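You operate a simulated robot arm through the tools that you are given. There is no shell and no other tool. Be economical: measure what you need, move in short steps, check, and stop when the job is done.

You are at the controls of a simulated robot arm. One attempt, no reset.

TASK
Unlock the narrow panel, reset it and jog the paper sheets fully back.
Fine: latch to FREE, power on, then mushroom button out and RESET; hold REV to the end.

Only the result counts: the job must be done as asked and must still hold three seconds after the hand-in. Knocking over, shifting, dropping, spilling or breaking anything else fails it. Flat cloth is picked up by pressing the open fingertips on it (5 to 10 N) and closing them slowly along it; thin cloth reads only 2 to 8 mm in the jaws.

THE ROBOT
A 7-joint arm with a two-finger gripper, hanging from a carriage that runs on a rail from [-1.802, -0.002] to [1.078, 0.001] (x, y) and turns from -345 to 342 degrees about z. Base frame: it is fixed where the carriage stands at the start and does not move with it; the origin is on the floor, on the carriage's upright axis, x ahead of it, y to its left, z up. Lengths are in m, angles in degrees, forces in N, time in s.
With the tool pointing down near the work surface it reaches from about 0.1 to 0.36 m from the robot's upright axis, wherever it stands. Its first joint turns from -166.0 to 166.0 degrees. Places, roughly: back lift table air lever [0.1, 0.4, 0.4]; back lift table lever [0.1, 0.9, 0.5]; back lift table pressure knob [0.1, 0.6, 0.7]; back lift table vent knob [0.1, 0.6, 0.5]; left-hand paper sheets on the back conveyor [-0.6, -1.3, 0.9]; narrow panel forward button [0.1, -0.2, 0.6]; narrow panel lock latch [0.1, -0.1, 0.5]; narrow panel mushroom button [0.1, 0.1, 0.6]; narrow panel of the back lift table [0.1, 0, 0.4]; narrow panel power switch [0.1, 0.1, 0.5]; narrow panel reset button [0.1, 0, 0.6]; narrow panel reverse button [0.1, -0.1, 0.6]; paper sheets on the back lift table [-0.6, 0.4, 0.8]; right-hand paper sheets on the back conveyor [-0.5, -2.8, 0.9]. Payload 1.37 kg.
Tool frame: the origin (TCP) lies between the finger pads and is the grasp point; the fingertips stand 0.016 m ahead of it; z points along the fingers, y is the line along which they close. Largest opening 0.092 m; the body of the gripper starts 0.074 m behind the TCP.
Orientation is that of the tool frame in the base frame, as a unit quaternion [x, y, z, w]. With the fingers straight down and closing along the base's y, the tool's x points along the base's -x, its y along +y and its z along -z.

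THE INTERFACE
- The arm moves only by the tool servo_tool. Its arguments are lists of equal length, an entry for each row: "delta_pos": the shift along the tool's x, y, z in m, a list of three; "dr": the turn, a rotation vector about the tool's x, y, z in degrees, a list of three; "jaw": the finger opening in m, from 0 to 0.092. In form: {"delta_pos": [[dx, dy, dz], ...], "dr": [[wx, wy, wz], ...], "jaw": [jaw, ...]}. A call has 1 to 12 rows; each row is the pose to reach, as a shift and turn from the pose commanded when the call began, along the tool's axes at that moment. Each row takes 0.2 s and may step no farther than 0.05 m and 8.6 degrees from the row before; otherwise, or with a gripper value out of range, the whole call is refused. A pose out of reach is approached as far as the arm can. The call stops where the force on the tool passes 40 N (or 10 N more than at its start, if that is more) or the arm is blocked; 0.2 s more then pass. The fingers move at their own pace and stop on an object; they squeeze with about 26 N. The grip force told is the motor's: it shows also when the fingers shut on nothing. Time passes only in rows, and 0.2 s behind the last, so rows that repeat a pose let the fingers close. The reply holds the time, the measured pose of the TCP, the force on the tool along the base axes, the opening and the grip force, in the units named above and with some noise, with the torque about the TCP (base axes, N m) and any sound that the robot's microphone picked up.
- Cameras (640 x 400 px; columns grow to the right, rows downward): "scene" is now at [0.2433, -0.0287, 1.4216]; the picture's right is [-0.56, -0.83, 0.00], its down [-0.77, 0.52, -0.36] and it looks along [0.30, -0.20, -0.93] (base axes); focal length 214 px, centre (320, 200). "wrist" rides on the gripper at [0.071, 0.019, -0.111] in the tool frame; the picture's right is [-0.26, 0.97, 0.00], its down [-0.78, -0.21, -0.59] and it looks along [-0.57, -0.15, 0.81] (tool axes); focal length 280 px, centre (320, 200). There is no depth. A picture from a camera that has moved, and an enlarged one, comes with that camera's place and axes in the base frame and with its lens. The place of the scene camera against the robot may be out by one fixed shift of up to 0.025 m in any direction.
- get_image(camera): a new picture of that camera. No time passes.
- slide_trunk(by): slides the trunk up (or, below 0, down) by that many m; the arm and the scene camera ride with it, the base frame stays. It gives what a move gives, with no picture.
- steer(legs): drives the robot by 1 to 6 legs, each [ahead, left, turn to the left] in m, m and degrees, along the robot's own axes; the way and the turn of a leg run together, so that a leg with both is an arc; at most 1.5 m and 180 degrees a leg. The arm and the cameras ride along, it lands a little off, and it stops where it bumps. It keeps to its track: a leg is cut to what the track allows. It gives what a move gives.
- turn_head(pan, tilt): turns the head with the scene camera to pan (to the left, within 155 degrees either way) and tilt (down, from -29 to 69), counted from straight ahead of the robot. It gives what a move gives.
- close_up(camera, box): a new picture of the part [left, top, right, bottom] of that camera's present view, enlarged. No time passes.
- close_job(): hands the job in; it is judged then, once.

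Go step by step. Nothing tells you exact positions but the pictures and the camera data: compare them with the known pose of the tool, close in by small moves and look again before you grip or let go. The budget is 120 turns and 98 pictures, counting those below and the enlarged ones. Unless the task says otherwise, let go and move clear before handing in, and close with one line.

The tools are called as a command line: name --argument value ..., lists and objects as JSON in quotes. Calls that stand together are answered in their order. servo_tool: Moves the arm, as the interface text tells. Its arguments: {"type":"object","properties":{"delta_pos":{"type":"array"},"dr":{"type":"array"},"jaw":{"type":"array"}},"required":["delta_pos","dr","jaw"]} The other tools are called the same way: slide_trunk (by) slides the trunk up or down; steer (legs) drives the base; turn_head (pan, tilt) turns the head that bears the scene camera; get_image (camera) takes a picture; close_up (camera, box) takes an enlarged picture of a part of a camera's view; close_job () hands the job in.

At the start:

```text
time_s: 0.0
ee_pos: [0.3001, -0.0034, 0.854]
tool_rot: [0.0, 1.0, 0.0, 0.0]
force: [-0.6, -0.3, 0.1]
moment: [0.02, 0.02, -0.04]
gripper_width: 0.0918
grasp_force: 0.0
trunk travel left (down, up): [-0.225, 0.435]
robot x, y, heading: [0.0017, -0.0016, 0.3]
head pan, tilt: [-34.1, 68.8]
```

scene: 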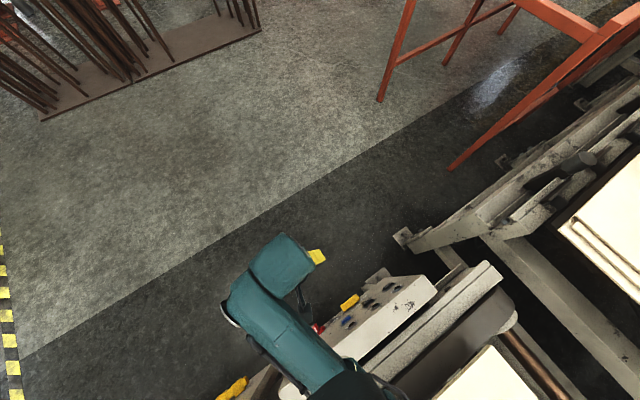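
wrist: 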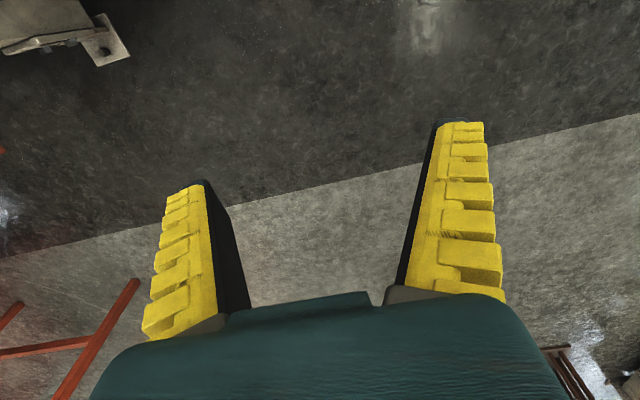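

The panel seems to sit under and in front of the carriage, facing +x. I'll drive ahead and turn round to face it, then look.

steer --legs '[[0.75, 0, 0], [0, 0, 90], [0, 0, 90]]'

turn_head --pan 0 --tilt 50

get_image --camera "scene"

```text
time_s: 11.9
ee_pos: [0.4534, -0.0203, 0.8559]
tool_rot: [0.999, 0.04, 0.0, 0.0]
force: [-0.6, 0.4, 0.2]
moment: [-0.03, -0.03, 0.02]
gripper_width: 0.0919
grasp_force: 0.0
trunk travel left (down, up): [-0.225, 0.435]
robot x, y, heading: [0.7509, -0.0006, -175.4]
head pan, tilt: [-34.1, 68.8]
```

```text
time_s: 12.9
ee_pos: [0.4535, -0.0196, 0.8553]
tool_rot: [0.999, 0.04, 0.0, 0.0]
force: [-0.2, -1.0, 0.4]
moment: [0.02, 0.04, 0.01]
gripper_width: 0.0918
grasp_force: 0.1
trunk travel left (down, up): [-0.225, 0.435]
robot x, y, heading: [0.7537, 0.0, -175.6]
head pan, tilt: [0.0, 50.0]
```

```text
95 pictures are left
camera scene: at [0.473, -0.018, 1.4436], right [-0.08, 1.0, 0.0], down [0.76, 0.06, -0.64], along [-0.64, -0.05, -0.77], focal length 214 px, centre (320, 200)
```

scene: 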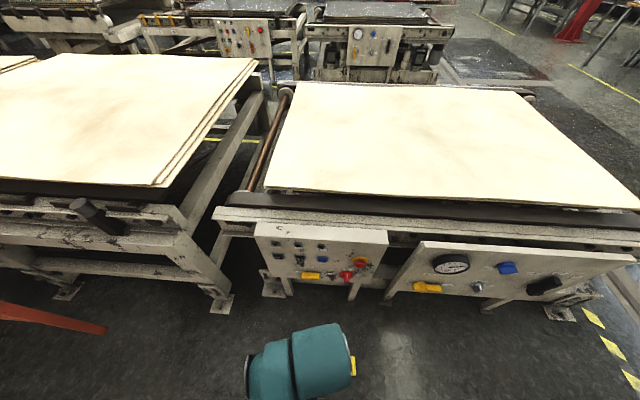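

The narrow panel is at image centre, facing me. I'll enlarge it.

close_up --camera "scene" --box '[240, 210, 400, 310]'

close_up --camera "scene" --box '[260, 220, 388, 300]'

```text
4.00 times, centred on (320, 260) of scene
camera zoom: at [0.473, -0.018, 1.4436], right [-0.08, 1.0, 0.0], down [0.76, 0.06, -0.64], along [-0.64, -0.05, -0.77], focal length 858 px, centre (320, -40)
```

zoom: 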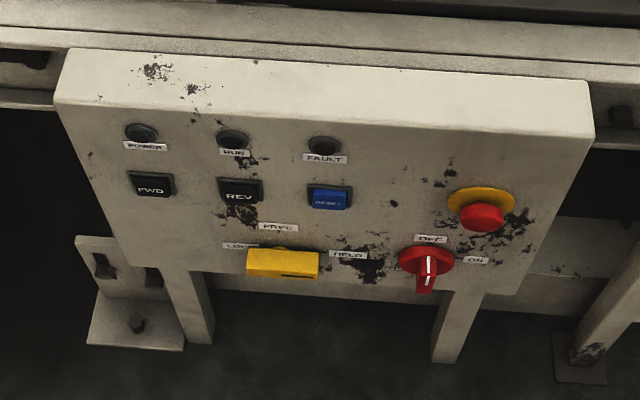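

```text
5.00 times, centred on (324, 260) of scene
camera zoom: at [0.473, -0.018, 1.4436], right [-0.08, 1.0, 0.0], down [0.76, 0.06, -0.64], along [-0.64, -0.05, -0.77], focal length 1072 px, centre (300, -100)
```

zoom: 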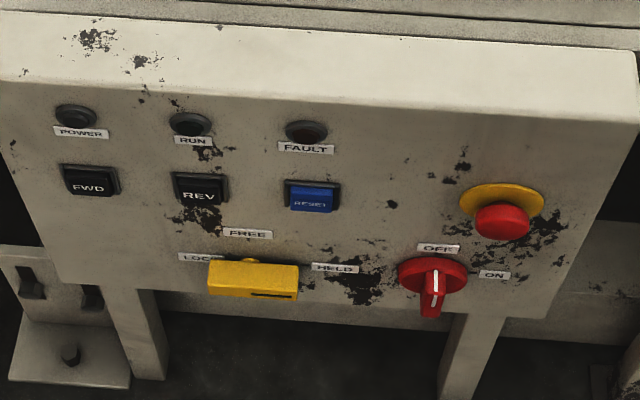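

Everything is visible. I'll lower the trunk to view the panel more frontally and triangulate.

slide_trunk --by -0.2

turn_head --pan 0 --tilt 50

get_image --camera "scene"

close_up --camera "scene" --box '[240, 170, 400, 270]'

get_image --camera "wrist"

```text
time_s: 15.1
ee_pos: [0.454, -0.0205, 0.6549]
tool_rot: [0.999, 0.038, 0.0, 0.0]
force: [0.3, -0.8, -0.1]
moment: [-0.03, 0.0, -0.02]
gripper_width: 0.0918
grasp_force: 0.0
trunk travel left (down, up): [-0.025, 0.635]
robot x, y, heading: [0.7519, 0.0027, -175.8]
head pan, tilt: [0.0, 50.0]
```

```text
time_s: 15.7
ee_pos: [0.4535, -0.0193, 0.6557]
tool_rot: [0.999, 0.039, 0.0, 0.0]
force: [0.3, -0.8, -0.3]
moment: [0.05, -0.01, -0.02]
gripper_width: 0.0921
grasp_force: 0.1
trunk travel left (down, up): [-0.025, 0.635]
robot x, y, heading: [0.7571, 0.0011, -175.5]
head pan, tilt: [0.0, 50.0]
```

```text
92 pictures are left
camera scene: at [0.473, -0.0181, 1.2436], right [-0.08, 1.0, 0.0], down [0.76, 0.06, -0.64], along [-0.64, -0.05, -0.77], focal length 214 px, centre (320, 200)
```

scene: 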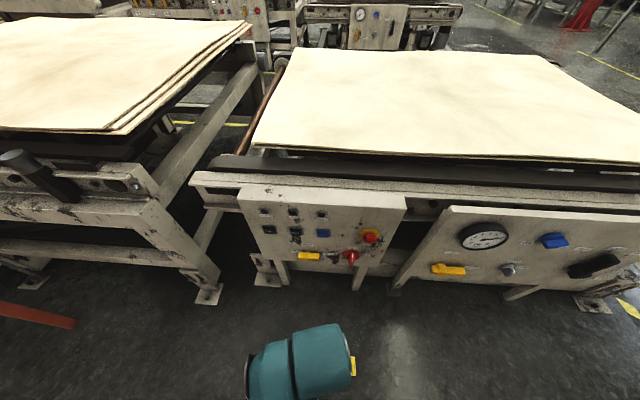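

```text
4.00 times, centred on (320, 220) of scene
camera zoom: at [0.473, -0.0181, 1.2436], right [-0.08, 1.0, 0.0], down [0.76, 0.06, -0.64], along [-0.64, -0.05, -0.77], focal length 858 px, centre (320, 120)
```

zoom: 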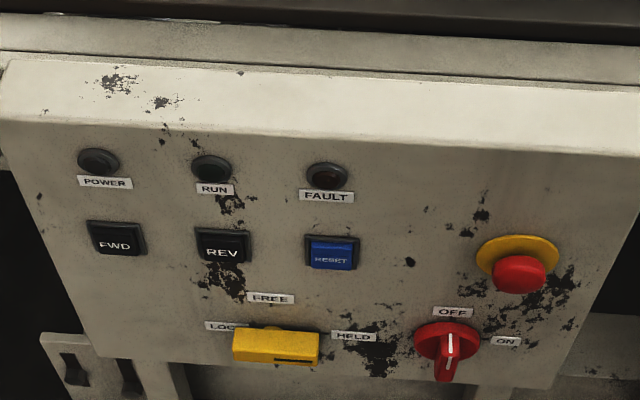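

```text
90 pictures are left
camera wrist: at [0.5263, -0.032, 0.7676], right [-0.19, -0.98, 0.0], down [-0.79, 0.15, 0.59], along [-0.58, 0.11, -0.81], focal length 280 px, centre (320, 200)
```

wrist: 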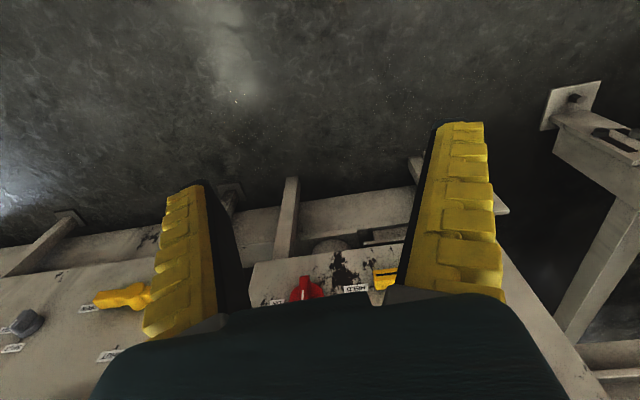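

Triangulation puts the panel face near x≈0.1, with REV at about (0.10,-0.13,0.62), the power switch at (0.11,0.07,0.52), and the mushroom at (0.11,0.11,0.62). Next I point the tool at the panel horizontally.

servo_tool --delta_pos '[[-0.01, 0, 0], [-0.02, 0, 0], [-0.03, 0, 0], [-0.04, 0, 0], [-0.05, 0, 0], [-0.06, 0, 0], [-0.07, 0, 0], [-0.08, 0, 0], [-0.09, 0, 0], [-0.1, 0, 0], [-0.11, 0, 0]]' --dr '[[0, -8.18, 0], [0, -16.36, 0], [0, -24.54, 0], [0, -32.72, 0], [0, -40.9, 0], [0, -49.1, 0], [0, -57.3, 0], [0, -65.5, 0], [0, -73.6, 0], [0, -81.8, 0], [0, -90, 0]]' --jaw '[0.09, 0.09, 0.09, 0.09, 0.09, 0.09, 0.09, 0.09, 0.09, 0.09, 0.09]'

get_image --camera "scene"

get_image --camera "wrist"

```text
time_s: 18.1
ee_pos: [0.3529, -0.0123, 0.6467]
tool_rot: [0.747, 0.056, -0.66, 0.054]
force: [0.4, -0.5, 0.1]
moment: [0.0, 0.03, -0.02]
gripper_width: 0.0901
grasp_force: 0.2
out of reach, approached as far as the arm can: row 11
trunk travel left (down, up): [-0.025, 0.635]
robot x, y, heading: [0.75, 0.0018, -175.4]
head pan, tilt: [0.0, 50.0]
```

```text
89 pictures are left
camera scene: at [0.4737, -0.0177, 1.2434], right [-0.08, 1.0, 0.0], down [0.76, 0.06, -0.64], along [-0.64, -0.05, -0.77], focal length 214 px, centre (320, 200)
```

scene: 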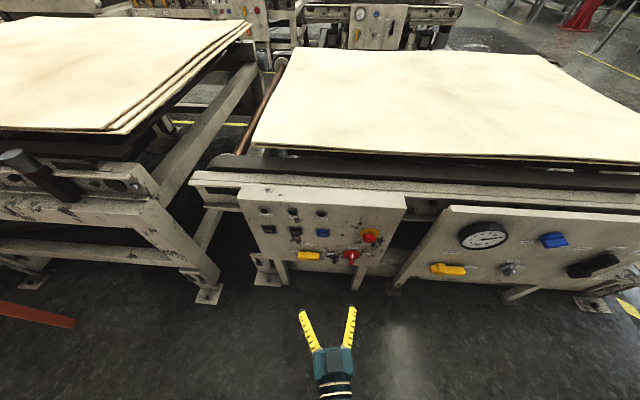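

```text
88 pictures are left
camera wrist: at [0.4728, -0.0111, 0.5927], right [0.12, -0.96, 0.27], down [0.45, 0.29, 0.85], along [-0.89, 0.02, 0.46], focal length 280 px, centre (320, 200)
```

wrist: 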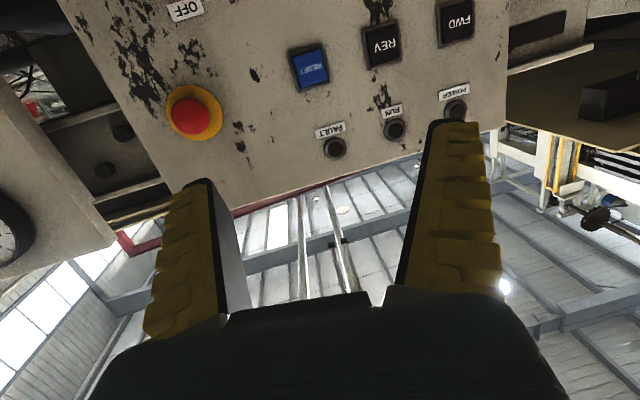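

The tool is nearly horizontal. I'd rather have the wrist camera above, so I'll roll about the tool axis.

servo_tool --delta_pos '[[0, 0, 0], [0, 0, 0], [0, 0, 0], [0, 0, 0], [0, 0, 0], [0, 0, 0], [0, 0, 0], [0, 0, 0], [0, 0, 0], [0, 0, 0], [0, 0, 0], [0, 0, 0]]' --dr '[[0, 0, 8.2], [0, 0, 16.4], [0, 0, 24.6], [0, 0, 32.8], [0, 0, 41], [0, 0, 49.2], [0, 0, 57.4], [0, 0, 65.6], [0, 0, 73.8], [0, 0, 82], [0, 0, 90], [0, 0, 90]]' --jaw '[0, 0, 0, 0, 0, 0, 0, 0, 0, 0, 0, 0]'

```text
time_s: 20.7
ee_pos: [0.3439, -0.0273, 0.6555]
tool_rot: [0.519, -0.48, -0.479, 0.52]
force: [-0.3, 0.2, -0.2]
moment: [0.0, 0.02, 0.0]
gripper_width: 0.0002
grasp_force: 26.1
out of reach, approached as far as the arm can: row 1
trunk travel left (down, up): [-0.025, 0.635]
robot x, y, heading: [0.7519, 0.0028, -175.5]
head pan, tilt: [0.0, 50.0]
```

servo_tool --delta_pos '[[0, 0, 0], [0, 0, 0], [0, 0, 0], [0, 0, 0], [0, 0, 0], [0, 0, 0], [0, 0, 0], [0, 0, 0], [0, 0, 0], [0, 0, 0], [0, 0, 0], [0, 0, 0]]' --dr '[[0, 0, 8.2], [0, 0, 16.4], [0, 0, 24.6], [0, 0, 32.8], [0, 0, 41], [0, 0, 49.2], [0, 0, 57.4], [0, 0, 65.6], [0, 0, 73.8], [0, 0, 82], [0, 0, 90], [0, 0, 90]]' --jaw '[0, 0, 0, 0, 0, 0, 0, 0, 0, 0, 0, 0]'

get_image --camera "wrist"

```text
time_s: 23.3
ee_pos: [0.3435, -0.0275, 0.6554]
tool_rot: [-0.027, 0.707, -0.028, -0.706]
force: [-0.4, -0.2, 0.4]
moment: [0.03, -0.01, -0.02]
gripper_width: 0.0
grasp_force: 25.9
trunk travel left (down, up): [-0.025, 0.635]
robot x, y, heading: [0.7555, 0.0011, -175.6]
head pan, tilt: [0.0, 50.0]
```

```text
87 pictures are left
camera wrist: at [0.4529, 0.0009, 0.7279], right [-0.08, 0.96, -0.26], down [0.6, -0.17, -0.78], along [-0.79, -0.22, -0.57], focal length 280 px, centre (320, 200)
```

wrist: 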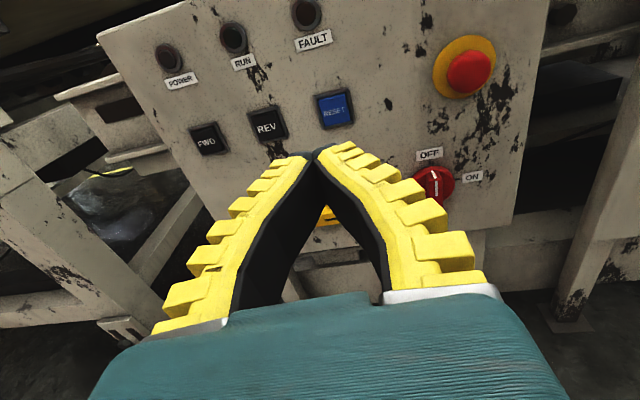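

The camera view is now upright and the panel is square to x (button row z≈0.612). I'll square the yaw and move down in front of the latch with jaws open.

servo_tool --delta_pos '[[-0.03, -0.02, 0], [-0.06, -0.04, 0], [-0.09, -0.06, 0], [-0.12, -0.06, 0.0]]' --dr '[[-2, 0, 0], [-4.5, 0, 0], [-4.5, 0, 0], [-4.5, 0, 0]]' --jaw '[0.05, 0.09, 0.09, 0.09]'

get_image --camera "wrist"

get_image --camera "scene"

```text
time_s: 24.3
ee_pos: [0.3484, -0.087, 0.5353]
tool_rot: [-0.001, -0.707, 0.0, 0.708]
force: [0.0, 0.8, 0.1]
moment: [0.0, 0.02, -0.04]
gripper_width: 0.0903
grasp_force: 0.1
trunk travel left (down, up): [-0.025, 0.635]
robot x, y, heading: [0.7515, 0.0018, -175.5]
head pan, tilt: [0.0, 50.0]
```

```text
86 pictures are left
camera wrist: at [0.4592, -0.0669, 0.6079], right [0.0, 0.96, -0.26], down [0.59, -0.21, -0.78], along [-0.81, -0.15, -0.57], focal length 280 px, centre (320, 200)
```

wrist: 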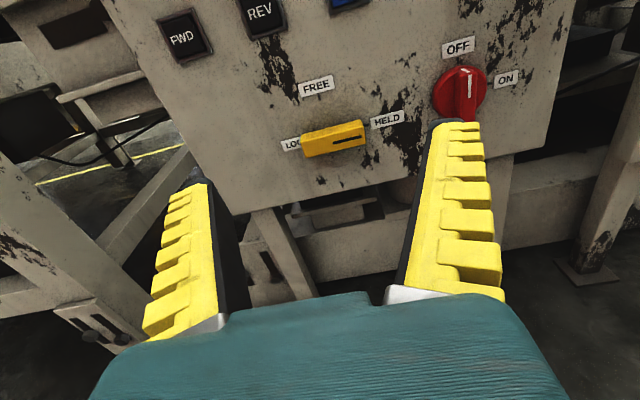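

```text
85 pictures are left
camera scene: at [0.4733, -0.018, 1.2436], right [-0.08, 1.0, 0.0], down [0.76, 0.06, -0.64], along [-0.64, -0.05, -0.77], focal length 214 px, centre (320, 200)
```

scene: 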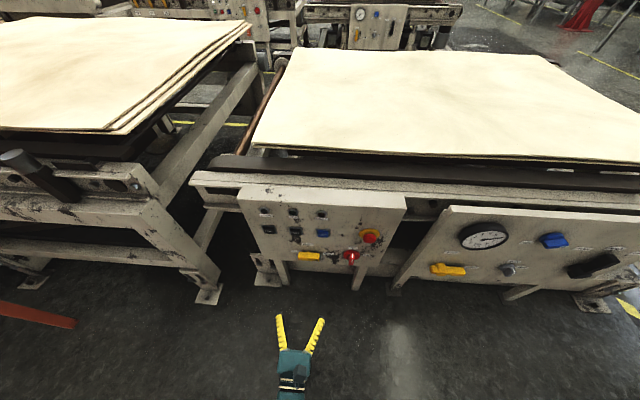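

close_up --camera "wrist" --box '[256, 60, 416, 160]'

close_up --camera "wrist" --box '[400, 30, 560, 130]'

```text
4.00 times, centred on (336, 110) of wrist
camera zoom: at [0.4592, -0.0669, 0.6079], right [0.0, 0.96, -0.26], down [0.59, -0.21, -0.78], along [-0.81, -0.15, -0.57], focal length 1122 px, centre (256, 560)
```

zoom: 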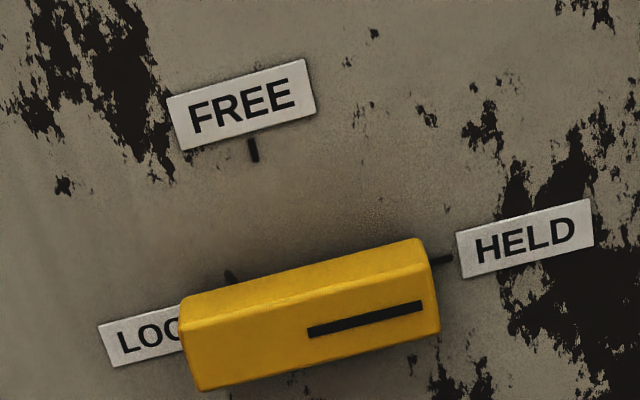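

```text
4.00 times, centred on (480, 80) of wrist
camera zoom: at [0.4592, -0.0669, 0.6079], right [0.0, 0.96, -0.26], down [0.59, -0.21, -0.78], along [-0.81, -0.15, -0.57], focal length 1122 px, centre (-320, 680)
```

zoom: 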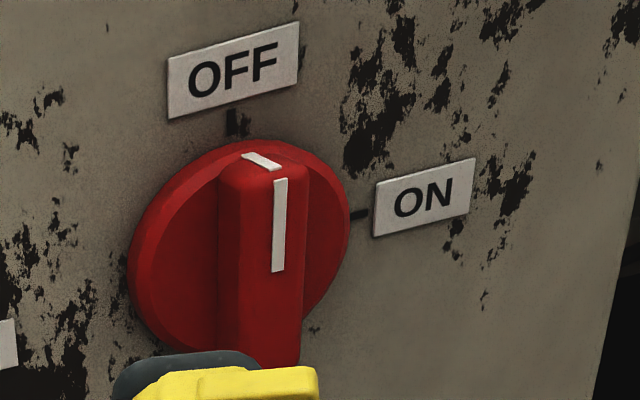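

The latch points to HELD (right) and FREE is straight up, so it needs a 90° counter-clockwise turn. I'll roll +90° so the jaws close vertically over the bar, at about y -0.088, z 0.455.

servo_tool --delta_pos '[[0, 0, 0], [0, 0, 0], [0, 0, 0], [0, 0, 0], [0, 0, 0], [0, 0, 0], [0, 0, 0], [-0.02, 0, 0], [-0.04, 0, 0], [-0.06, 0, 0], [-0.08, 0, 0], [-0.08, 0, 0]]' --dr '[[0, 0, 8.2], [0, 0, 16.4], [0, 0, 24.6], [0, 0, 32.8], [0, 0, 41], [0, 0, 49.2], [0, 0, 57.4], [0, 0, 65.6], [0, 0, 73.8], [0, 0, 82], [0, 0, 90], [0, 0, 90]]' --jaw '[0.09, 0.09, 0.09, 0.09, 0.09, 0.09, 0.09, 0.09, 0.09, 0.09, 0.09, 0.09]'

get_image --camera "wrist"

```text
time_s: 26.9
ee_pos: [0.3326, -0.0967, 0.6024]
tool_rot: [0.501, 0.5, -0.5, -0.499]
force: [-1.4, -1.1, 0.4]
moment: [-0.03, 0.01, 0.01]
gripper_width: 0.0902
grasp_force: 0.1
out of reach, approached as far as the arm can: row 8, 9, 10, 11, 12
trunk travel left (down, up): [-0.025, 0.635]
robot x, y, heading: [0.7509, 0.0017, -175.4]
head pan, tilt: [0.0, 50.0]
```

```text
82 pictures are left
camera wrist: at [0.4435, -0.0246, 0.584], right [0.0, -0.26, -0.96], down [0.59, -0.78, 0.21], along [-0.81, -0.57, 0.16], focal length 280 px, centre (320, 200)
```

wrist: 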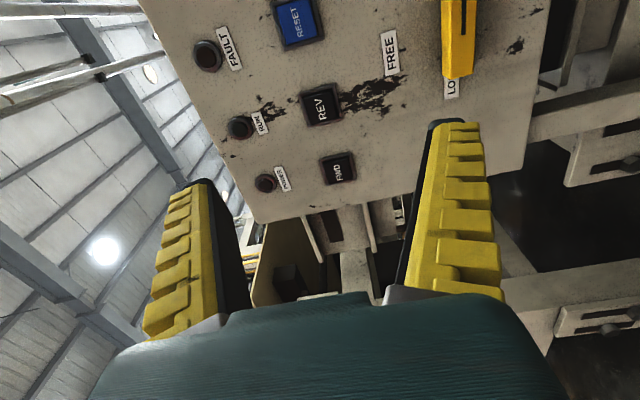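

Roll worked, but the low position isn't reachable there. I'll lower the trunk the rest and go forward.

slide_trunk --by -0.024

servo_tool --delta_pos '[[0, 0, 0.03], [0, 0, 0.06], [0, 0, 0.09], [0, 0, 0.12], [0, 0, 0.14], [0, 0, 0.14]]' --dr '[[0, 0, 0], [0, 0, 0], [0, 0, 0], [0, 0, 0], [0, 0, 0], [0, 0, 0]]' --jaw '[0.09, 0.09, 0.09, 0.09, 0.09, 0.09]'

get_image --camera "wrist"

```text
time_s: 27.6
ee_pos: [0.3329, -0.0954, 0.5766]
tool_rot: [0.501, 0.5, -0.5, -0.5]
force: [-0.4, -1.1, 0.2]
moment: [0.0, -0.01, 0.0]
gripper_width: 0.0904
grasp_force: 0.1
trunk travel left (down, up): [-0.001, 0.659]
robot x, y, heading: [0.7523, 0.0027, -175.7]
head pan, tilt: [0.0, 50.0]
```

```text
time_s: 29.0
ee_pos: [0.1943, -0.094, 0.5772]
tool_rot: [-0.5, -0.5, 0.5, 0.5]
force: [0.4, -0.8, 1.1]
moment: [-0.02, -0.02, -0.01]
gripper_width: 0.0904
grasp_force: 0.5
trunk travel left (down, up): [-0.001, 0.659]
robot x, y, heading: [0.7534, 0.0023, -175.8]
head pan, tilt: [0.0, 50.0]
```

```text
81 pictures are left
camera wrist: at [0.3057, -0.0234, 0.5594], right [0.0, -0.26, -0.97], down [0.59, -0.78, 0.21], along [-0.81, -0.57, 0.15], focal length 280 px, centre (320, 200)
```

wrist: 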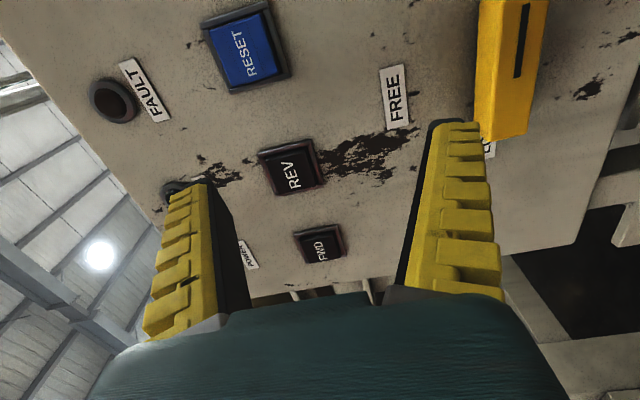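

Reachable here. Now go down to the latch height.

servo_tool --delta_pos '[[0, 0.03, 0], [0, 0.06, 0], [0.003, 0.09, 0], [0.006, 0.12, 0], [0.006, 0.12, 0]]' --dr '[[0, 0, 0], [0, 0, 0], [0, 0, 0], [0, 0, 0], [0, 0, 0]]' --jaw '[0.09, 0.09, 0.09, 0.09, 0.09]'

get_image --camera "wrist"

get_image --camera "scene"

```text
time_s: 30.2
ee_pos: [0.2058, -0.0832, 0.5611]
tool_rot: [0.5, 0.501, -0.5, -0.499]
force: [-0.4, 0.5, -0.8]
moment: [0.0, -0.02, 0.01]
gripper_width: 0.0903
grasp_force: 0.3
out of reach, approached as far as the arm can: row 1, 2, 3, 4, 5
trunk travel left (down, up): [-0.001, 0.659]
robot x, y, heading: [0.7557, 0.0041, -175.4]
head pan, tilt: [0.0, 50.0]
```

```text
80 pictures are left
camera wrist: at [0.317, -0.0121, 0.5449], right [0.0, -0.26, -0.97], down [0.59, -0.78, 0.21], along [-0.81, -0.57, 0.15], focal length 280 px, centre (320, 200)
```

wrist: 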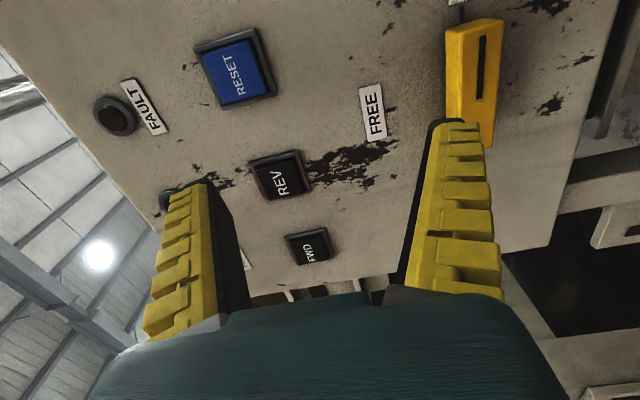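

```text
79 pictures are left
camera scene: at [0.4737, -0.0175, 1.2194], right [-0.08, 1.0, 0.0], down [0.76, 0.06, -0.64], along [-0.64, -0.05, -0.77], focal length 214 px, centre (320, 200)
```

scene: 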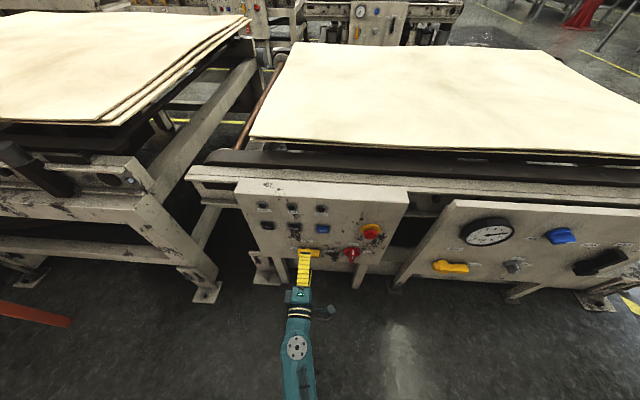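

Reach fails at this roll, probably a wrist limit. I'll try the other roll (-90°), which suits a -90 → -180 turn.

servo_tool --delta_pos '[[0, -0.02, -0.03], [0, -0.02, -0.03], [0, -0.02, -0.03], [0, -0.02, -0.03], [0, -0.02, -0.03], [0, -0.02, -0.03], [0, -0.02, -0.03], [0, -0.02, -0.03], [0, -0.02, -0.03], [0, -0.02, -0.03], [0, -0.02, -0.03]]' --dr '[[0, 0, -8.2], [0, 0, -16.4], [0, 0, -24.6], [0, 0, -32.8], [0, 0, -41], [0, 0, -49.2], [0, 0, -57.4], [0, 0, -65.6], [0, 0, -73.8], [0, 0, -82], [0, 0, -90]]' --jaw '[0.09, 0.09, 0.09, 0.09, 0.09, 0.09, 0.09, 0.09, 0.09, 0.09, 0.09]'

servo_tool --delta_pos '[[0, 0, 0], [0, 0, 0], [0, 0, 0], [0, 0, 0], [0, 0, 0], [0, 0, 0], [0, 0, 0], [0, 0, 0], [0, 0, 0], [0, 0, 0], [0, 0, 0], [0, 0, 0]]' --dr '[[0, 0, -8.2], [0, 0, -16.4], [0, 0, -24.6], [0, 0, -32.8], [0, 0, -41], [0, 0, -49.2], [0, 0, -57.4], [0, 0, -65.6], [0, 0, -73.8], [0, 0, -82], [0, 0, -90], [0, 0, -90]]' --jaw '[0.09, 0.09, 0.09, 0.09, 0.09, 0.09, 0.09, 0.09, 0.09, 0.09, 0.09, 0.09]'

get_image --camera "wrist"

```text
time_s: 32.6
ee_pos: [0.2368, -0.082, 0.5829]
tool_rot: [0.001, -0.707, -0.001, 0.707]
force: [-0.6, 0.0, -0.2]
moment: [-0.01, 0.0, -0.02]
gripper_width: 0.09
grasp_force: 0.1
trunk travel left (down, up): [-0.001, 0.659]
robot x, y, heading: [0.7557, 0.0024, -175.4]
head pan, tilt: [0.0, 50.0]
```

```text
time_s: 35.2
ee_pos: [0.2363, -0.0818, 0.5813]
tool_rot: [-0.5, 0.5, 0.501, -0.499]
force: [-0.1, 0.1, 0.4]
moment: [-0.01, 0.01, 0.0]
gripper_width: 0.0901
grasp_force: 0.7
trunk travel left (down, up): [-0.001, 0.659]
robot x, y, heading: [0.7523, -0.0021, -175.4]
head pan, tilt: [0.0, 50.0]
```

```text
78 pictures are left
camera wrist: at [0.348, -0.152, 0.6026], right [0.0, 0.26, 0.97], down [0.59, 0.78, -0.21], along [-0.81, 0.57, -0.15], focal length 280 px, centre (320, 200)
```

wrist: 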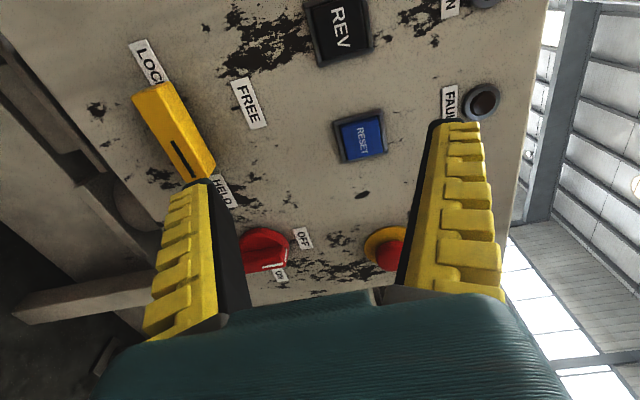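

Now move down to z≈0.46 at this roll.

servo_tool --delta_pos '[[0, -0.04, 0], [0.005, -0.08, 0], [0.01, -0.12, 0], [0.01, -0.12, 0]]' --dr '[[0, 0, 0], [0, 0, 0], [0, 0, 0], [0, 0, 0]]' --jaw '[0.07, 0.07, 0.07, 0.07]'

get_image --camera "wrist"

```text
time_s: 36.2
ee_pos: [0.2367, -0.0903, 0.4583]
tool_rot: [-0.5, 0.5, 0.5, -0.5]
force: [0.2, 0.9, -0.5]
moment: [-0.01, 0.05, 0.05]
gripper_width: 0.0719
grasp_force: 1.3
trunk travel left (down, up): [-0.001, 0.659]
robot x, y, heading: [0.7535, 0.002, -175.8]
head pan, tilt: [0.0, 50.0]
```

```text
77 pictures are left
camera wrist: at [0.3482, -0.161, 0.4785], right [0.0, 0.26, 0.97], down [0.59, 0.78, -0.21], along [-0.81, 0.57, -0.15], focal length 280 px, centre (320, 200)
```

wrist: 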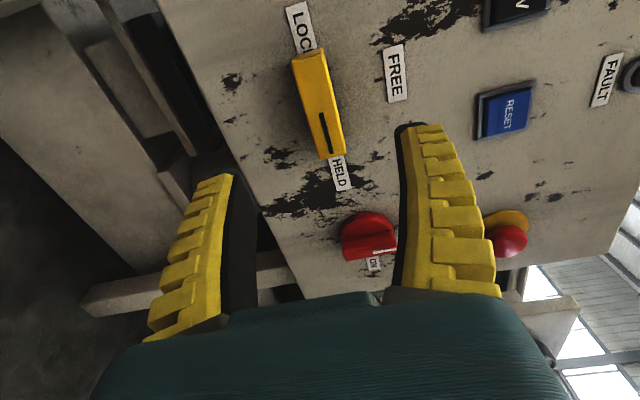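

Aligned: latch centre ≈ (front x 0.124, y -0.094, z 0.46). Advance to straddle it.

servo_tool --delta_pos '[[0.004, 0.001, 0.03], [0.004, 0.001, 0.06], [0.004, 0.001, 0.09], [0.004, 0.001, 0.1], [0.004, 0.001, 0.112]]' --dr '[[0, 0, 0], [0, 0, 0], [0, 0, 0], [0, 0, 0], [0, 0, 0]]' --jaw '[0.07, 0.07, 0.07, 0.07, 0.07]'

get_image --camera "wrist"

```text
time_s: 37.4
ee_pos: [0.1497, -0.0954, 0.4865]
tool_rot: [0.5, -0.499, -0.5, 0.5]
force: [-0.9, 0.8, -0.4]
moment: [-0.01, -0.03, -0.02]
gripper_width: 0.0718
grasp_force: 1.4
out of reach, approached as far as the arm can: row 2, 3, 4, 5
trunk travel left (down, up): [-0.001, 0.659]
robot x, y, heading: [0.7523, -0.0007, -175.6]
head pan, tilt: [0.0, 50.0]
```

```text
76 pictures are left
camera wrist: at [0.2599, -0.1662, 0.5072], right [0.0, 0.26, 0.96], down [0.59, 0.78, -0.21], along [-0.81, 0.57, -0.15], focal length 280 px, centre (320, 200)
```

wrist: 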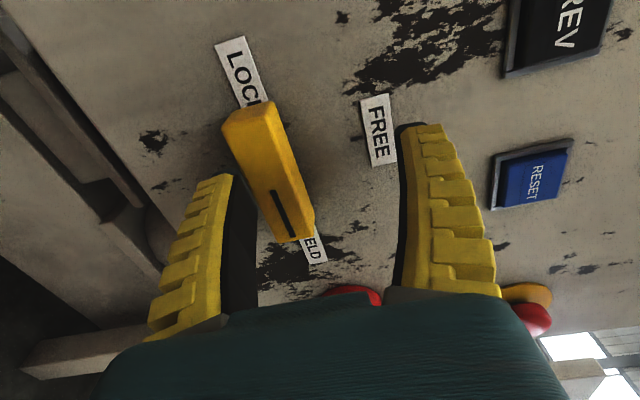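

Reach ends short; I'll retract and drive the carriage 0.13 m closer.

servo_tool --delta_pos '[[0, 0, -0.04], [0, 0, -0.08], [0, 0, -0.12]]' --dr '[[0, 0, 0], [0, 0, 0], [0, 0, 0]]' --jaw '[0.07, 0.07, 0.07]'

steer --legs '[[0.13, 0, 0]]'

get_image --camera "wrist"

```text
time_s: 38.2
ee_pos: [0.2728, -0.0965, 0.4831]
tool_rot: [0.502, -0.5, -0.5, 0.498]
force: [1.1, 0.5, 0.5]
moment: [-0.02, 0.02, 0.0]
gripper_width: 0.0718
grasp_force: 1.2
trunk travel left (down, up): [-0.001, 0.659]
robot x, y, heading: [0.7491, 0.0015, -175.5]
head pan, tilt: [0.0, 50.0]
```

```text
time_s: 39.4
ee_pos: [0.1424, -0.0977, 0.4845]
tool_rot: [-0.5, 0.5, 0.5, -0.5]
force: [3.6, -0.8, -1.6]
moment: [-0.03, -0.27, 0.04]
gripper_width: 0.0727
grasp_force: 2.0
trunk travel left (down, up): [-0.001, 0.659]
robot x, y, heading: [0.6246, 0.0002, -175.5]
head pan, tilt: [0.0, 50.0]
```

```text
75 pictures are left
camera wrist: at [0.2524, -0.1675, 0.5055], right [0.0, 0.26, 0.97], down [0.59, 0.78, -0.21], along [-0.81, 0.57, -0.15], focal length 280 px, centre (320, 200)
```

wrist: 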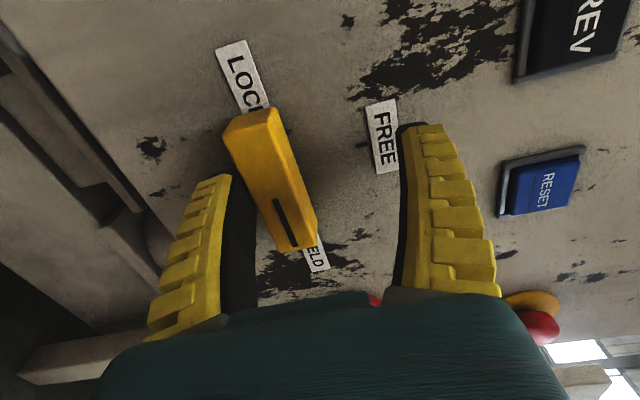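

The lower finger is likely touching the bar's face. Back off, lower 24 mm, then advance.

servo_tool --delta_pos '[[0, 0, -0.02], [-0.003, -0.024, -0.02], [-0.003, -0.025, -0.02], [-0.003, -0.025, 0], [-0.003, -0.025, 0.01], [-0.003, -0.025, 0.02]]' --dr '[[0, 0, 0], [0, 0, 0], [0, 0, 0], [0, 0, 0], [0, 0, 0], [0, 0, 0]]' --jaw '[0.07, 0.07, 0.07, 0.07, 0.07, 0.07]'

get_image --camera "wrist"

```text
time_s: 40.8
ee_pos: [0.1197, -0.0949, 0.4594]
tool_rot: [0.499, -0.5, -0.5, 0.501]
force: [-0.4, -1.3, -0.2]
moment: [0.03, -0.02, -0.03]
gripper_width: 0.0717
grasp_force: 1.7
trunk travel left (down, up): [-0.001, 0.659]
robot x, y, heading: [0.6211, -0.0016, -175.6]
head pan, tilt: [0.0, 50.0]
```

```text
74 pictures are left
camera wrist: at [0.2307, -0.1657, 0.4816], right [0.0, 0.26, 0.96], down [0.59, 0.78, -0.21], along [-0.81, 0.57, -0.15], focal length 280 px, centre (320, 200)
```

wrist: 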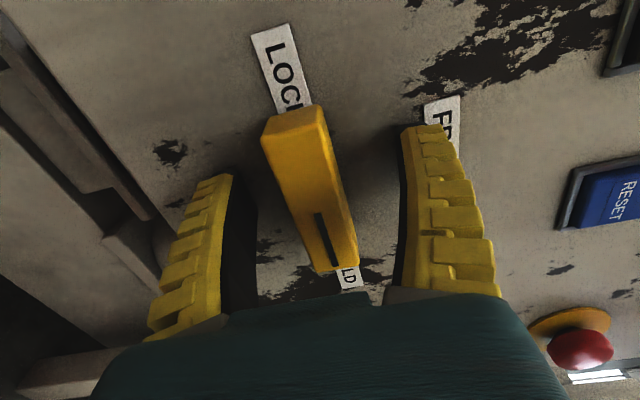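

Good straddle. Close on the bar.

servo_tool --delta_pos '[[0, 0, 0.004], [0, 0, 0.004], [0, 0, 0.004], [0, 0, 0.004]]' --dr '[[0, 0, 0], [0, 0, 0], [0, 0, 0], [0, 0, 0]]' --jaw '[0.045, 0.03, 0.015, 0.01]'

```text
time_s: 41.8
ee_pos: [0.1201, -0.0958, 0.4581]
tool_rot: [-0.501, 0.501, 0.499, -0.499]
force: [5.8, -1.0, -0.8]
moment: [0.0, 0.07, 0.23]
gripper_width: 0.016
grasp_force: 28.0
trunk travel left (down, up): [-0.001, 0.659]
robot x, y, heading: [0.6244, 0.0015, -175.5]
head pan, tilt: [0.0, 50.0]
```

Gripped (16 mm). Turn -90° toward FREE.

servo_tool --delta_pos '[[0, 0, -0.003], [0, 0, -0.003], [0, 0, -0.003], [0, 0, -0.003], [0, 0, -0.003], [0, 0, -0.003]]' --dr '[[0, 0, -8], [0, 0, -16], [0, 0, -24], [0, 0, -32], [0, 0, -40], [0, 0, -48]]' --jaw '[0.005, 0.005, 0.005, 0.005, 0.005, 0.005]'

get_image --camera "wrist"

```text
time_s: 43.2
ee_pos: [0.1213, -0.0957, 0.4574]
tool_rot: [0.662, -0.253, -0.659, 0.252]
force: [-5.2, -2.9, -16.6]
moment: [-0.03, 0.01, -0.05]
gripper_width: 0.0143
grasp_force: 28.3
trunk travel left (down, up): [-0.001, 0.659]
robot x, y, heading: [0.6235, -0.0018, -175.4]
head pan, tilt: [0.0, 50.0]
```

```text
73 pictures are left
camera wrist: at [0.2318, -0.156, 0.4202], right [0.0, -0.54, 0.84], down [0.59, 0.68, 0.44], along [-0.81, 0.49, 0.32], focal length 280 px, centre (320, 200)
```

wrist: 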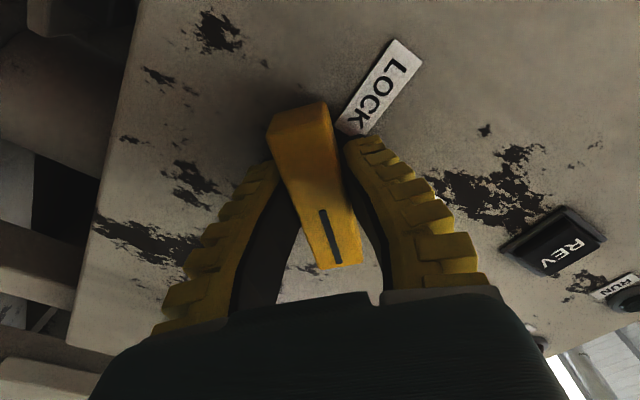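

The latch is turning with the grip. Continue the remaining 42° with a slight shift to relieve the load.

servo_tool --delta_pos '[[0.0022, -0.002, 0], [0.0022, -0.002, 0], [0.0022, -0.002, 0], [0.0022, -0.002, 0], [0.0022, -0.002, 0], [0.0022, -0.002, 0]]' --dr '[[0, 0, -8], [0, 0, -16], [0, 0, -24], [0, 0, -32], [0, 0, -40], [0, 0, -43]]' --jaw '[0.005, 0.005, 0.005, 0.005, 0.005, 0.005]'

get_image --camera "wrist"

```text
time_s: 44.6
ee_pos: [0.1205, -0.0947, 0.4582]
tool_rot: [-0.706, -0.007, 0.708, 0.007]
force: [6.1, -0.8, 8.6]
moment: [-0.34, 0.21, -0.01]
gripper_width: 0.0158
grasp_force: 28.0
trunk travel left (down, up): [-0.001, 0.659]
robot x, y, heading: [0.6236, 0.0042, -175.5]
head pan, tilt: [0.0, 50.0]
```

```text
72 pictures are left
camera wrist: at [0.2309, -0.1123, 0.3878], right [0.0, -0.97, 0.24], down [0.59, 0.2, 0.78], along [-0.81, 0.15, 0.57], focal length 280 px, centre (320, 200)
```

wrist: 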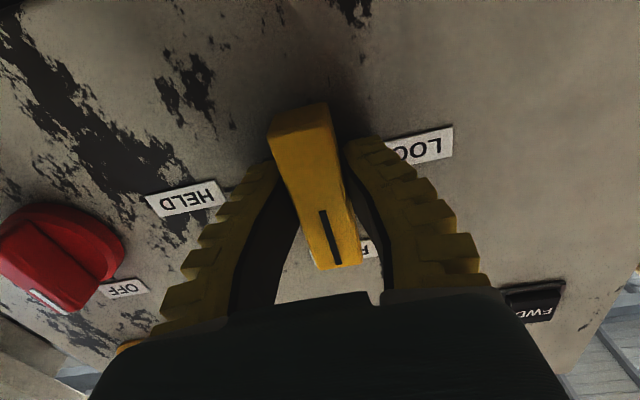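

Latch points up at FREE. Release, retract and check.

servo_tool --delta_pos '[[0, 0, 0], [0, 0, 0], [0, 0, -0.03], [0, 0, -0.07], [0, 0, -0.1]]' --dr '[[0, 0, 0], [0, 0, 0], [0, 0, 0], [0, 0, 0], [0, 0, 0]]' --jaw '[0.03, 0.06, 0.06, 0.06, 0.06]'

get_image --camera "wrist"

close_up --camera "scene" --box '[240, 190, 400, 290]'

```text
time_s: 45.8
ee_pos: [0.2219, -0.0939, 0.4563]
tool_rot: [0.707, 0.005, -0.707, -0.007]
force: [0.0, -0.1, 0.6]
moment: [-0.02, -0.01, 0.04]
gripper_width: 0.0627
grasp_force: 1.9
trunk travel left (down, up): [-0.001, 0.659]
robot x, y, heading: [0.6236, -0.0013, -175.4]
head pan, tilt: [0.0, 50.0]
```

```text
71 pictures are left
camera wrist: at [0.3323, -0.1109, 0.3861], right [0.0, -0.97, 0.24], down [0.59, 0.2, 0.78], along [-0.81, 0.14, 0.57], focal length 280 px, centre (320, 200)
```

wrist: 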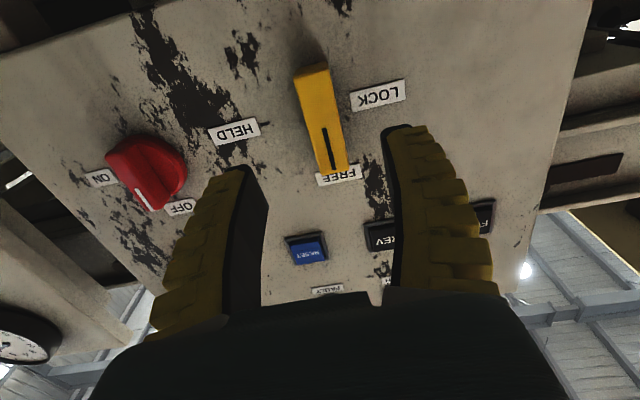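

```text
4.00 times, centred on (320, 240) of scene
camera zoom: at [0.3452, -0.0179, 1.2194], right [-0.08, 1.0, 0.0], down [0.76, 0.06, -0.64], along [-0.64, -0.05, -0.77], focal length 858 px, centre (320, 40)
```

zoom: 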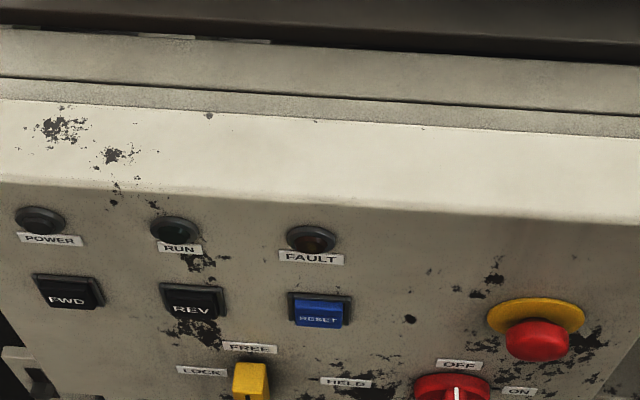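

Latch set at FREE. Next, move in front of the power switch.

servo_tool --delta_pos '[[-0.003, -0.04, 0], [-0.006, -0.08, 0], [-0.01, -0.12, 0], [-0.01, -0.16, 0], [-0.01, -0.16, 0]]' --dr '[[0, 0, 0], [0, 0, 0], [0, 0, 0], [0, 0, 0], [0, 0, 0]]' --jaw '[0.07, 0.07, 0.07, 0.07, 0.07]'

get_image --camera "wrist"

```text
time_s: 47.0
ee_pos: [0.2211, 0.0658, 0.4684]
tool_rot: [0.707, 0.006, -0.707, -0.006]
force: [-1.0, 0.6, -0.2]
moment: [0.0, -0.03, -0.01]
gripper_width: 0.0721
grasp_force: 1.2
trunk travel left (down, up): [-0.001, 0.659]
robot x, y, heading: [0.6229, 0.0014, -175.3]
head pan, tilt: [0.0, 50.0]
```

```text
69 pictures are left
camera wrist: at [0.3323, 0.0486, 0.399], right [0.0, -0.97, 0.25], down [0.59, 0.2, 0.78], along [-0.81, 0.15, 0.57], focal length 280 px, centre (320, 200)
```

wrist: 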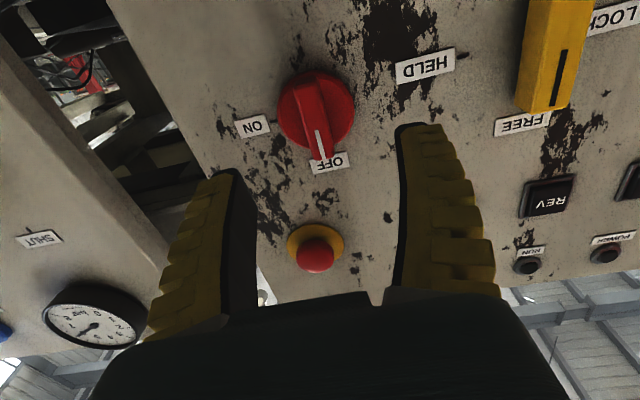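

Handle centre ≈ (y 0.072, z 0.467). Advance and close.

servo_tool --delta_pos '[[0, -0.006, 0.03], [0, -0.006, 0.06], [0, -0.006, 0.08], [0, -0.006, 0.092], [0, -0.006, 0.092]]' --dr '[[0, 0, 0], [0, 0, 0], [0, 0, 0], [0, 0, 0], [0, 0, 0]]' --jaw '[0.06, 0.06, 0.06, 0.06, 0.06]'

get_image --camera "wrist"

```text
time_s: 48.2
ee_pos: [0.1288, 0.0714, 0.4693]
tool_rot: [0.708, 0.006, -0.707, -0.006]
force: [-0.3, -1.0, -0.3]
moment: [0.02, 0.01, 0.0]
gripper_width: 0.0628
grasp_force: 1.8
trunk travel left (down, up): [-0.001, 0.659]
robot x, y, heading: [0.6263, 0.0004, -175.9]
head pan, tilt: [0.0, 50.0]
```

```text
68 pictures are left
camera wrist: at [0.2397, 0.0539, 0.4], right [0.0, -0.97, 0.24], down [0.59, 0.2, 0.78], along [-0.81, 0.14, 0.57], focal length 280 px, centre (320, 200)
```

wrist: 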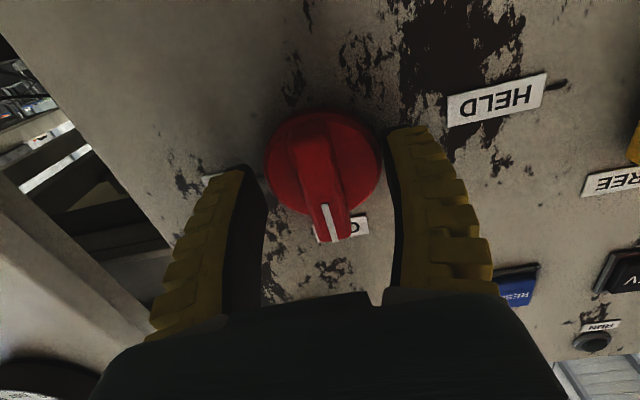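

servo_tool --delta_pos '[[0, 0, 0], [0, 0, 0], [0, 0, 0], [0, 0, 0]]' --dr '[[0, 0, 0], [0, 0, 0], [0, 0, 0], [0, 0, 0]]' --jaw '[0.04, 0.025, 0.01, 0.005]'

get_image --camera "wrist"

```text
time_s: 49.2
ee_pos: [0.1314, 0.0692, 0.4682]
tool_rot: [0.708, 0.005, -0.706, -0.005]
force: [9.1, -3.1, 1.1]
moment: [-0.17, 0.11, 0.02]
gripper_width: 0.0107
grasp_force: 28.0
trunk travel left (down, up): [-0.001, 0.659]
robot x, y, heading: [0.6213, -0.0007, -175.6]
head pan, tilt: [0.0, 50.0]
```

```text
67 pictures are left
camera wrist: at [0.2429, 0.0529, 0.3993], right [0.0, -0.97, 0.25], down [0.59, 0.2, 0.79], along [-0.81, 0.15, 0.57], focal length 280 px, centre (320, 200)
```

wrist: 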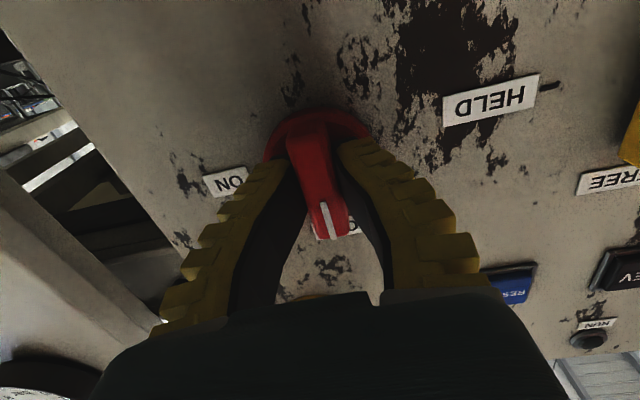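

Gripped. Turn +90° to ON.

servo_tool --delta_pos '[[0, 0, -0.001], [0, 0, -0.001], [0, 0, -0.001], [0, 0, -0.001], [0, 0, -0.001], [0, 0, -0.001], [0, 0, -0.001], [0, 0, -0.001], [0, 0, -0.001], [0, 0, -0.001], [0, 0, -0.001], [0, 0, -0.001]]' --dr '[[0, 0, 8], [0, 0, 16], [0, 0, 24], [0, 0, 32], [0, 0, 40], [0, 0, 48], [0, 0, 56], [0, 0, 64], [0, 0, 72], [0, 0, 80], [0, 0, 88], [0, 0, 90]]' --jaw '[0, 0, 0, 0, 0, 0, 0, 0, 0, 0, 0, 0]'

get_image --camera "wrist"

```text
time_s: 51.8
ee_pos: [0.132, 0.0684, 0.4709]
tool_rot: [0.503, -0.497, -0.503, 0.496]
force: [9.9, -9.2, 10.6]
moment: [-0.01, 0.14, 0.01]
gripper_width: 0.0109
grasp_force: 27.6
trunk travel left (down, up): [-0.001, 0.659]
robot x, y, heading: [0.6189, 0.0011, -175.4]
head pan, tilt: [0.0, 50.0]
```

```text
66 pictures are left
camera wrist: at [0.2425, -0.002, 0.4898], right [0.0, 0.25, 0.97], down [0.59, 0.78, -0.2], along [-0.81, 0.57, -0.15], focal length 280 px, centre (320, 200)
```

wrist: 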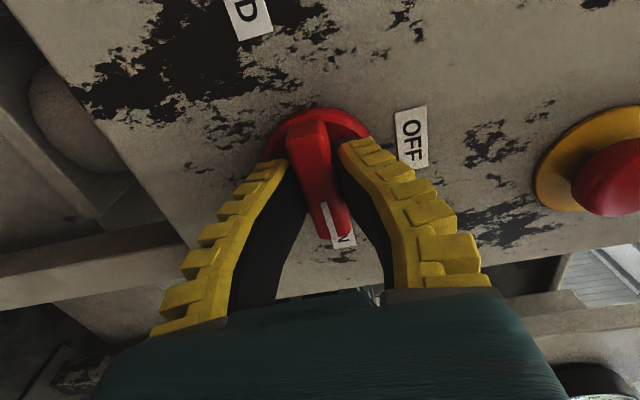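

Knob points to ON. Release, retract and check the lamps.

servo_tool --delta_pos '[[0, 0, 0], [0, 0, 0], [0, 0, -0.04], [0, 0, -0.08], [0, 0.03, -0.1], [0, 0.07, -0.1], [0, 0.11, -0.1], [0, 0.15, -0.1], [0, 0.15, -0.1]]' --dr '[[0, 0, 0], [0, 0, 0], [0, 0, 0], [0, 0, 0], [0, 0, 0], [0, 0, 0], [0, 0, 0], [0, 0, 0], [0, 0, 0]]' --jaw '[0.03, 0.06, 0.07, 0.09, 0.09, 0.09, 0.09, 0.09, 0.09]'

get_image --camera "wrist"

close_up --camera "scene" --box '[240, 200, 400, 300]'

```text
time_s: 53.8
ee_pos: [0.2322, 0.0666, 0.6177]
tool_rot: [0.505, -0.496, -0.504, 0.495]
force: [-0.2, -0.7, 0.7]
moment: [0.02, 0.0, 0.03]
gripper_width: 0.0903
grasp_force: 0.0
trunk travel left (down, up): [-0.001, 0.659]
robot x, y, heading: [0.6214, 0.0015, -175.7]
head pan, tilt: [0.0, 50.0]
```

```text
65 pictures are left
camera wrist: at [0.3414, -0.0031, 0.6387], right [0.0, 0.24, 0.97], down [0.59, 0.78, -0.2], along [-0.81, 0.57, -0.14], focal length 280 px, centre (320, 200)
```

wrist: 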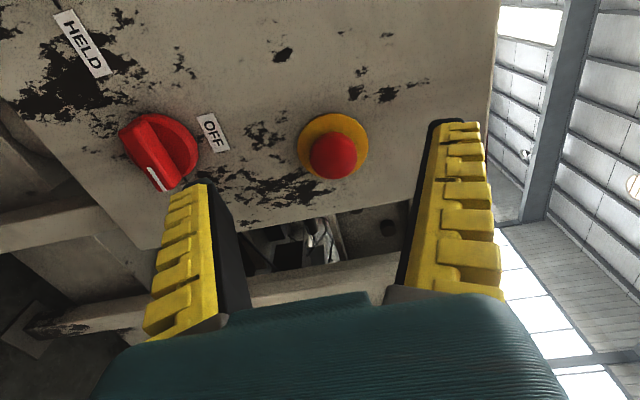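

```text
4.00 times, centred on (320, 250) of scene
camera zoom: at [0.3445, -0.0182, 1.2196], right [-0.08, 1.0, 0.0], down [0.76, 0.06, -0.64], along [-0.64, -0.05, -0.77], focal length 858 px, centre (320, 0)
```

zoom: 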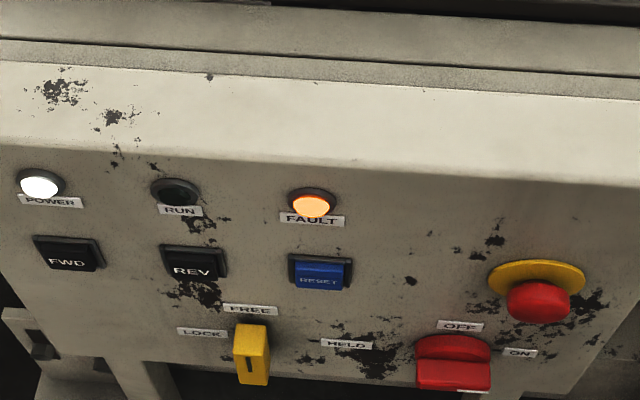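

Power and fault lamps are lit. I'll check the mushroom for turn/pull markings.

close_up --camera "wrist" --box '[284, 100, 384, 190]'

```text
4.44 times, centred on (334, 145) of wrist
camera zoom: at [0.3414, -0.0031, 0.6387], right [0.0, 0.24, 0.97], down [0.59, 0.78, -0.2], along [-0.81, 0.57, -0.14], focal length 1246 px, centre (258, 444)
```

zoom: 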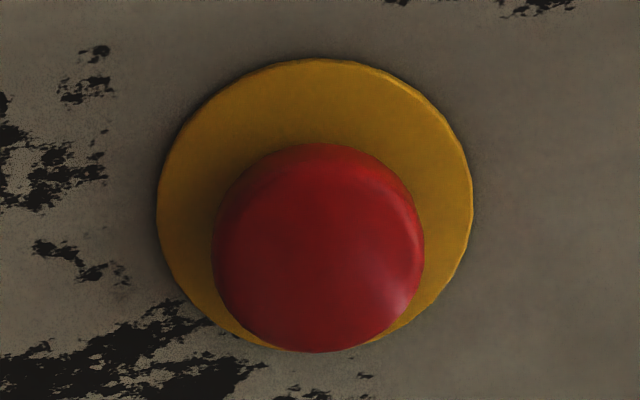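

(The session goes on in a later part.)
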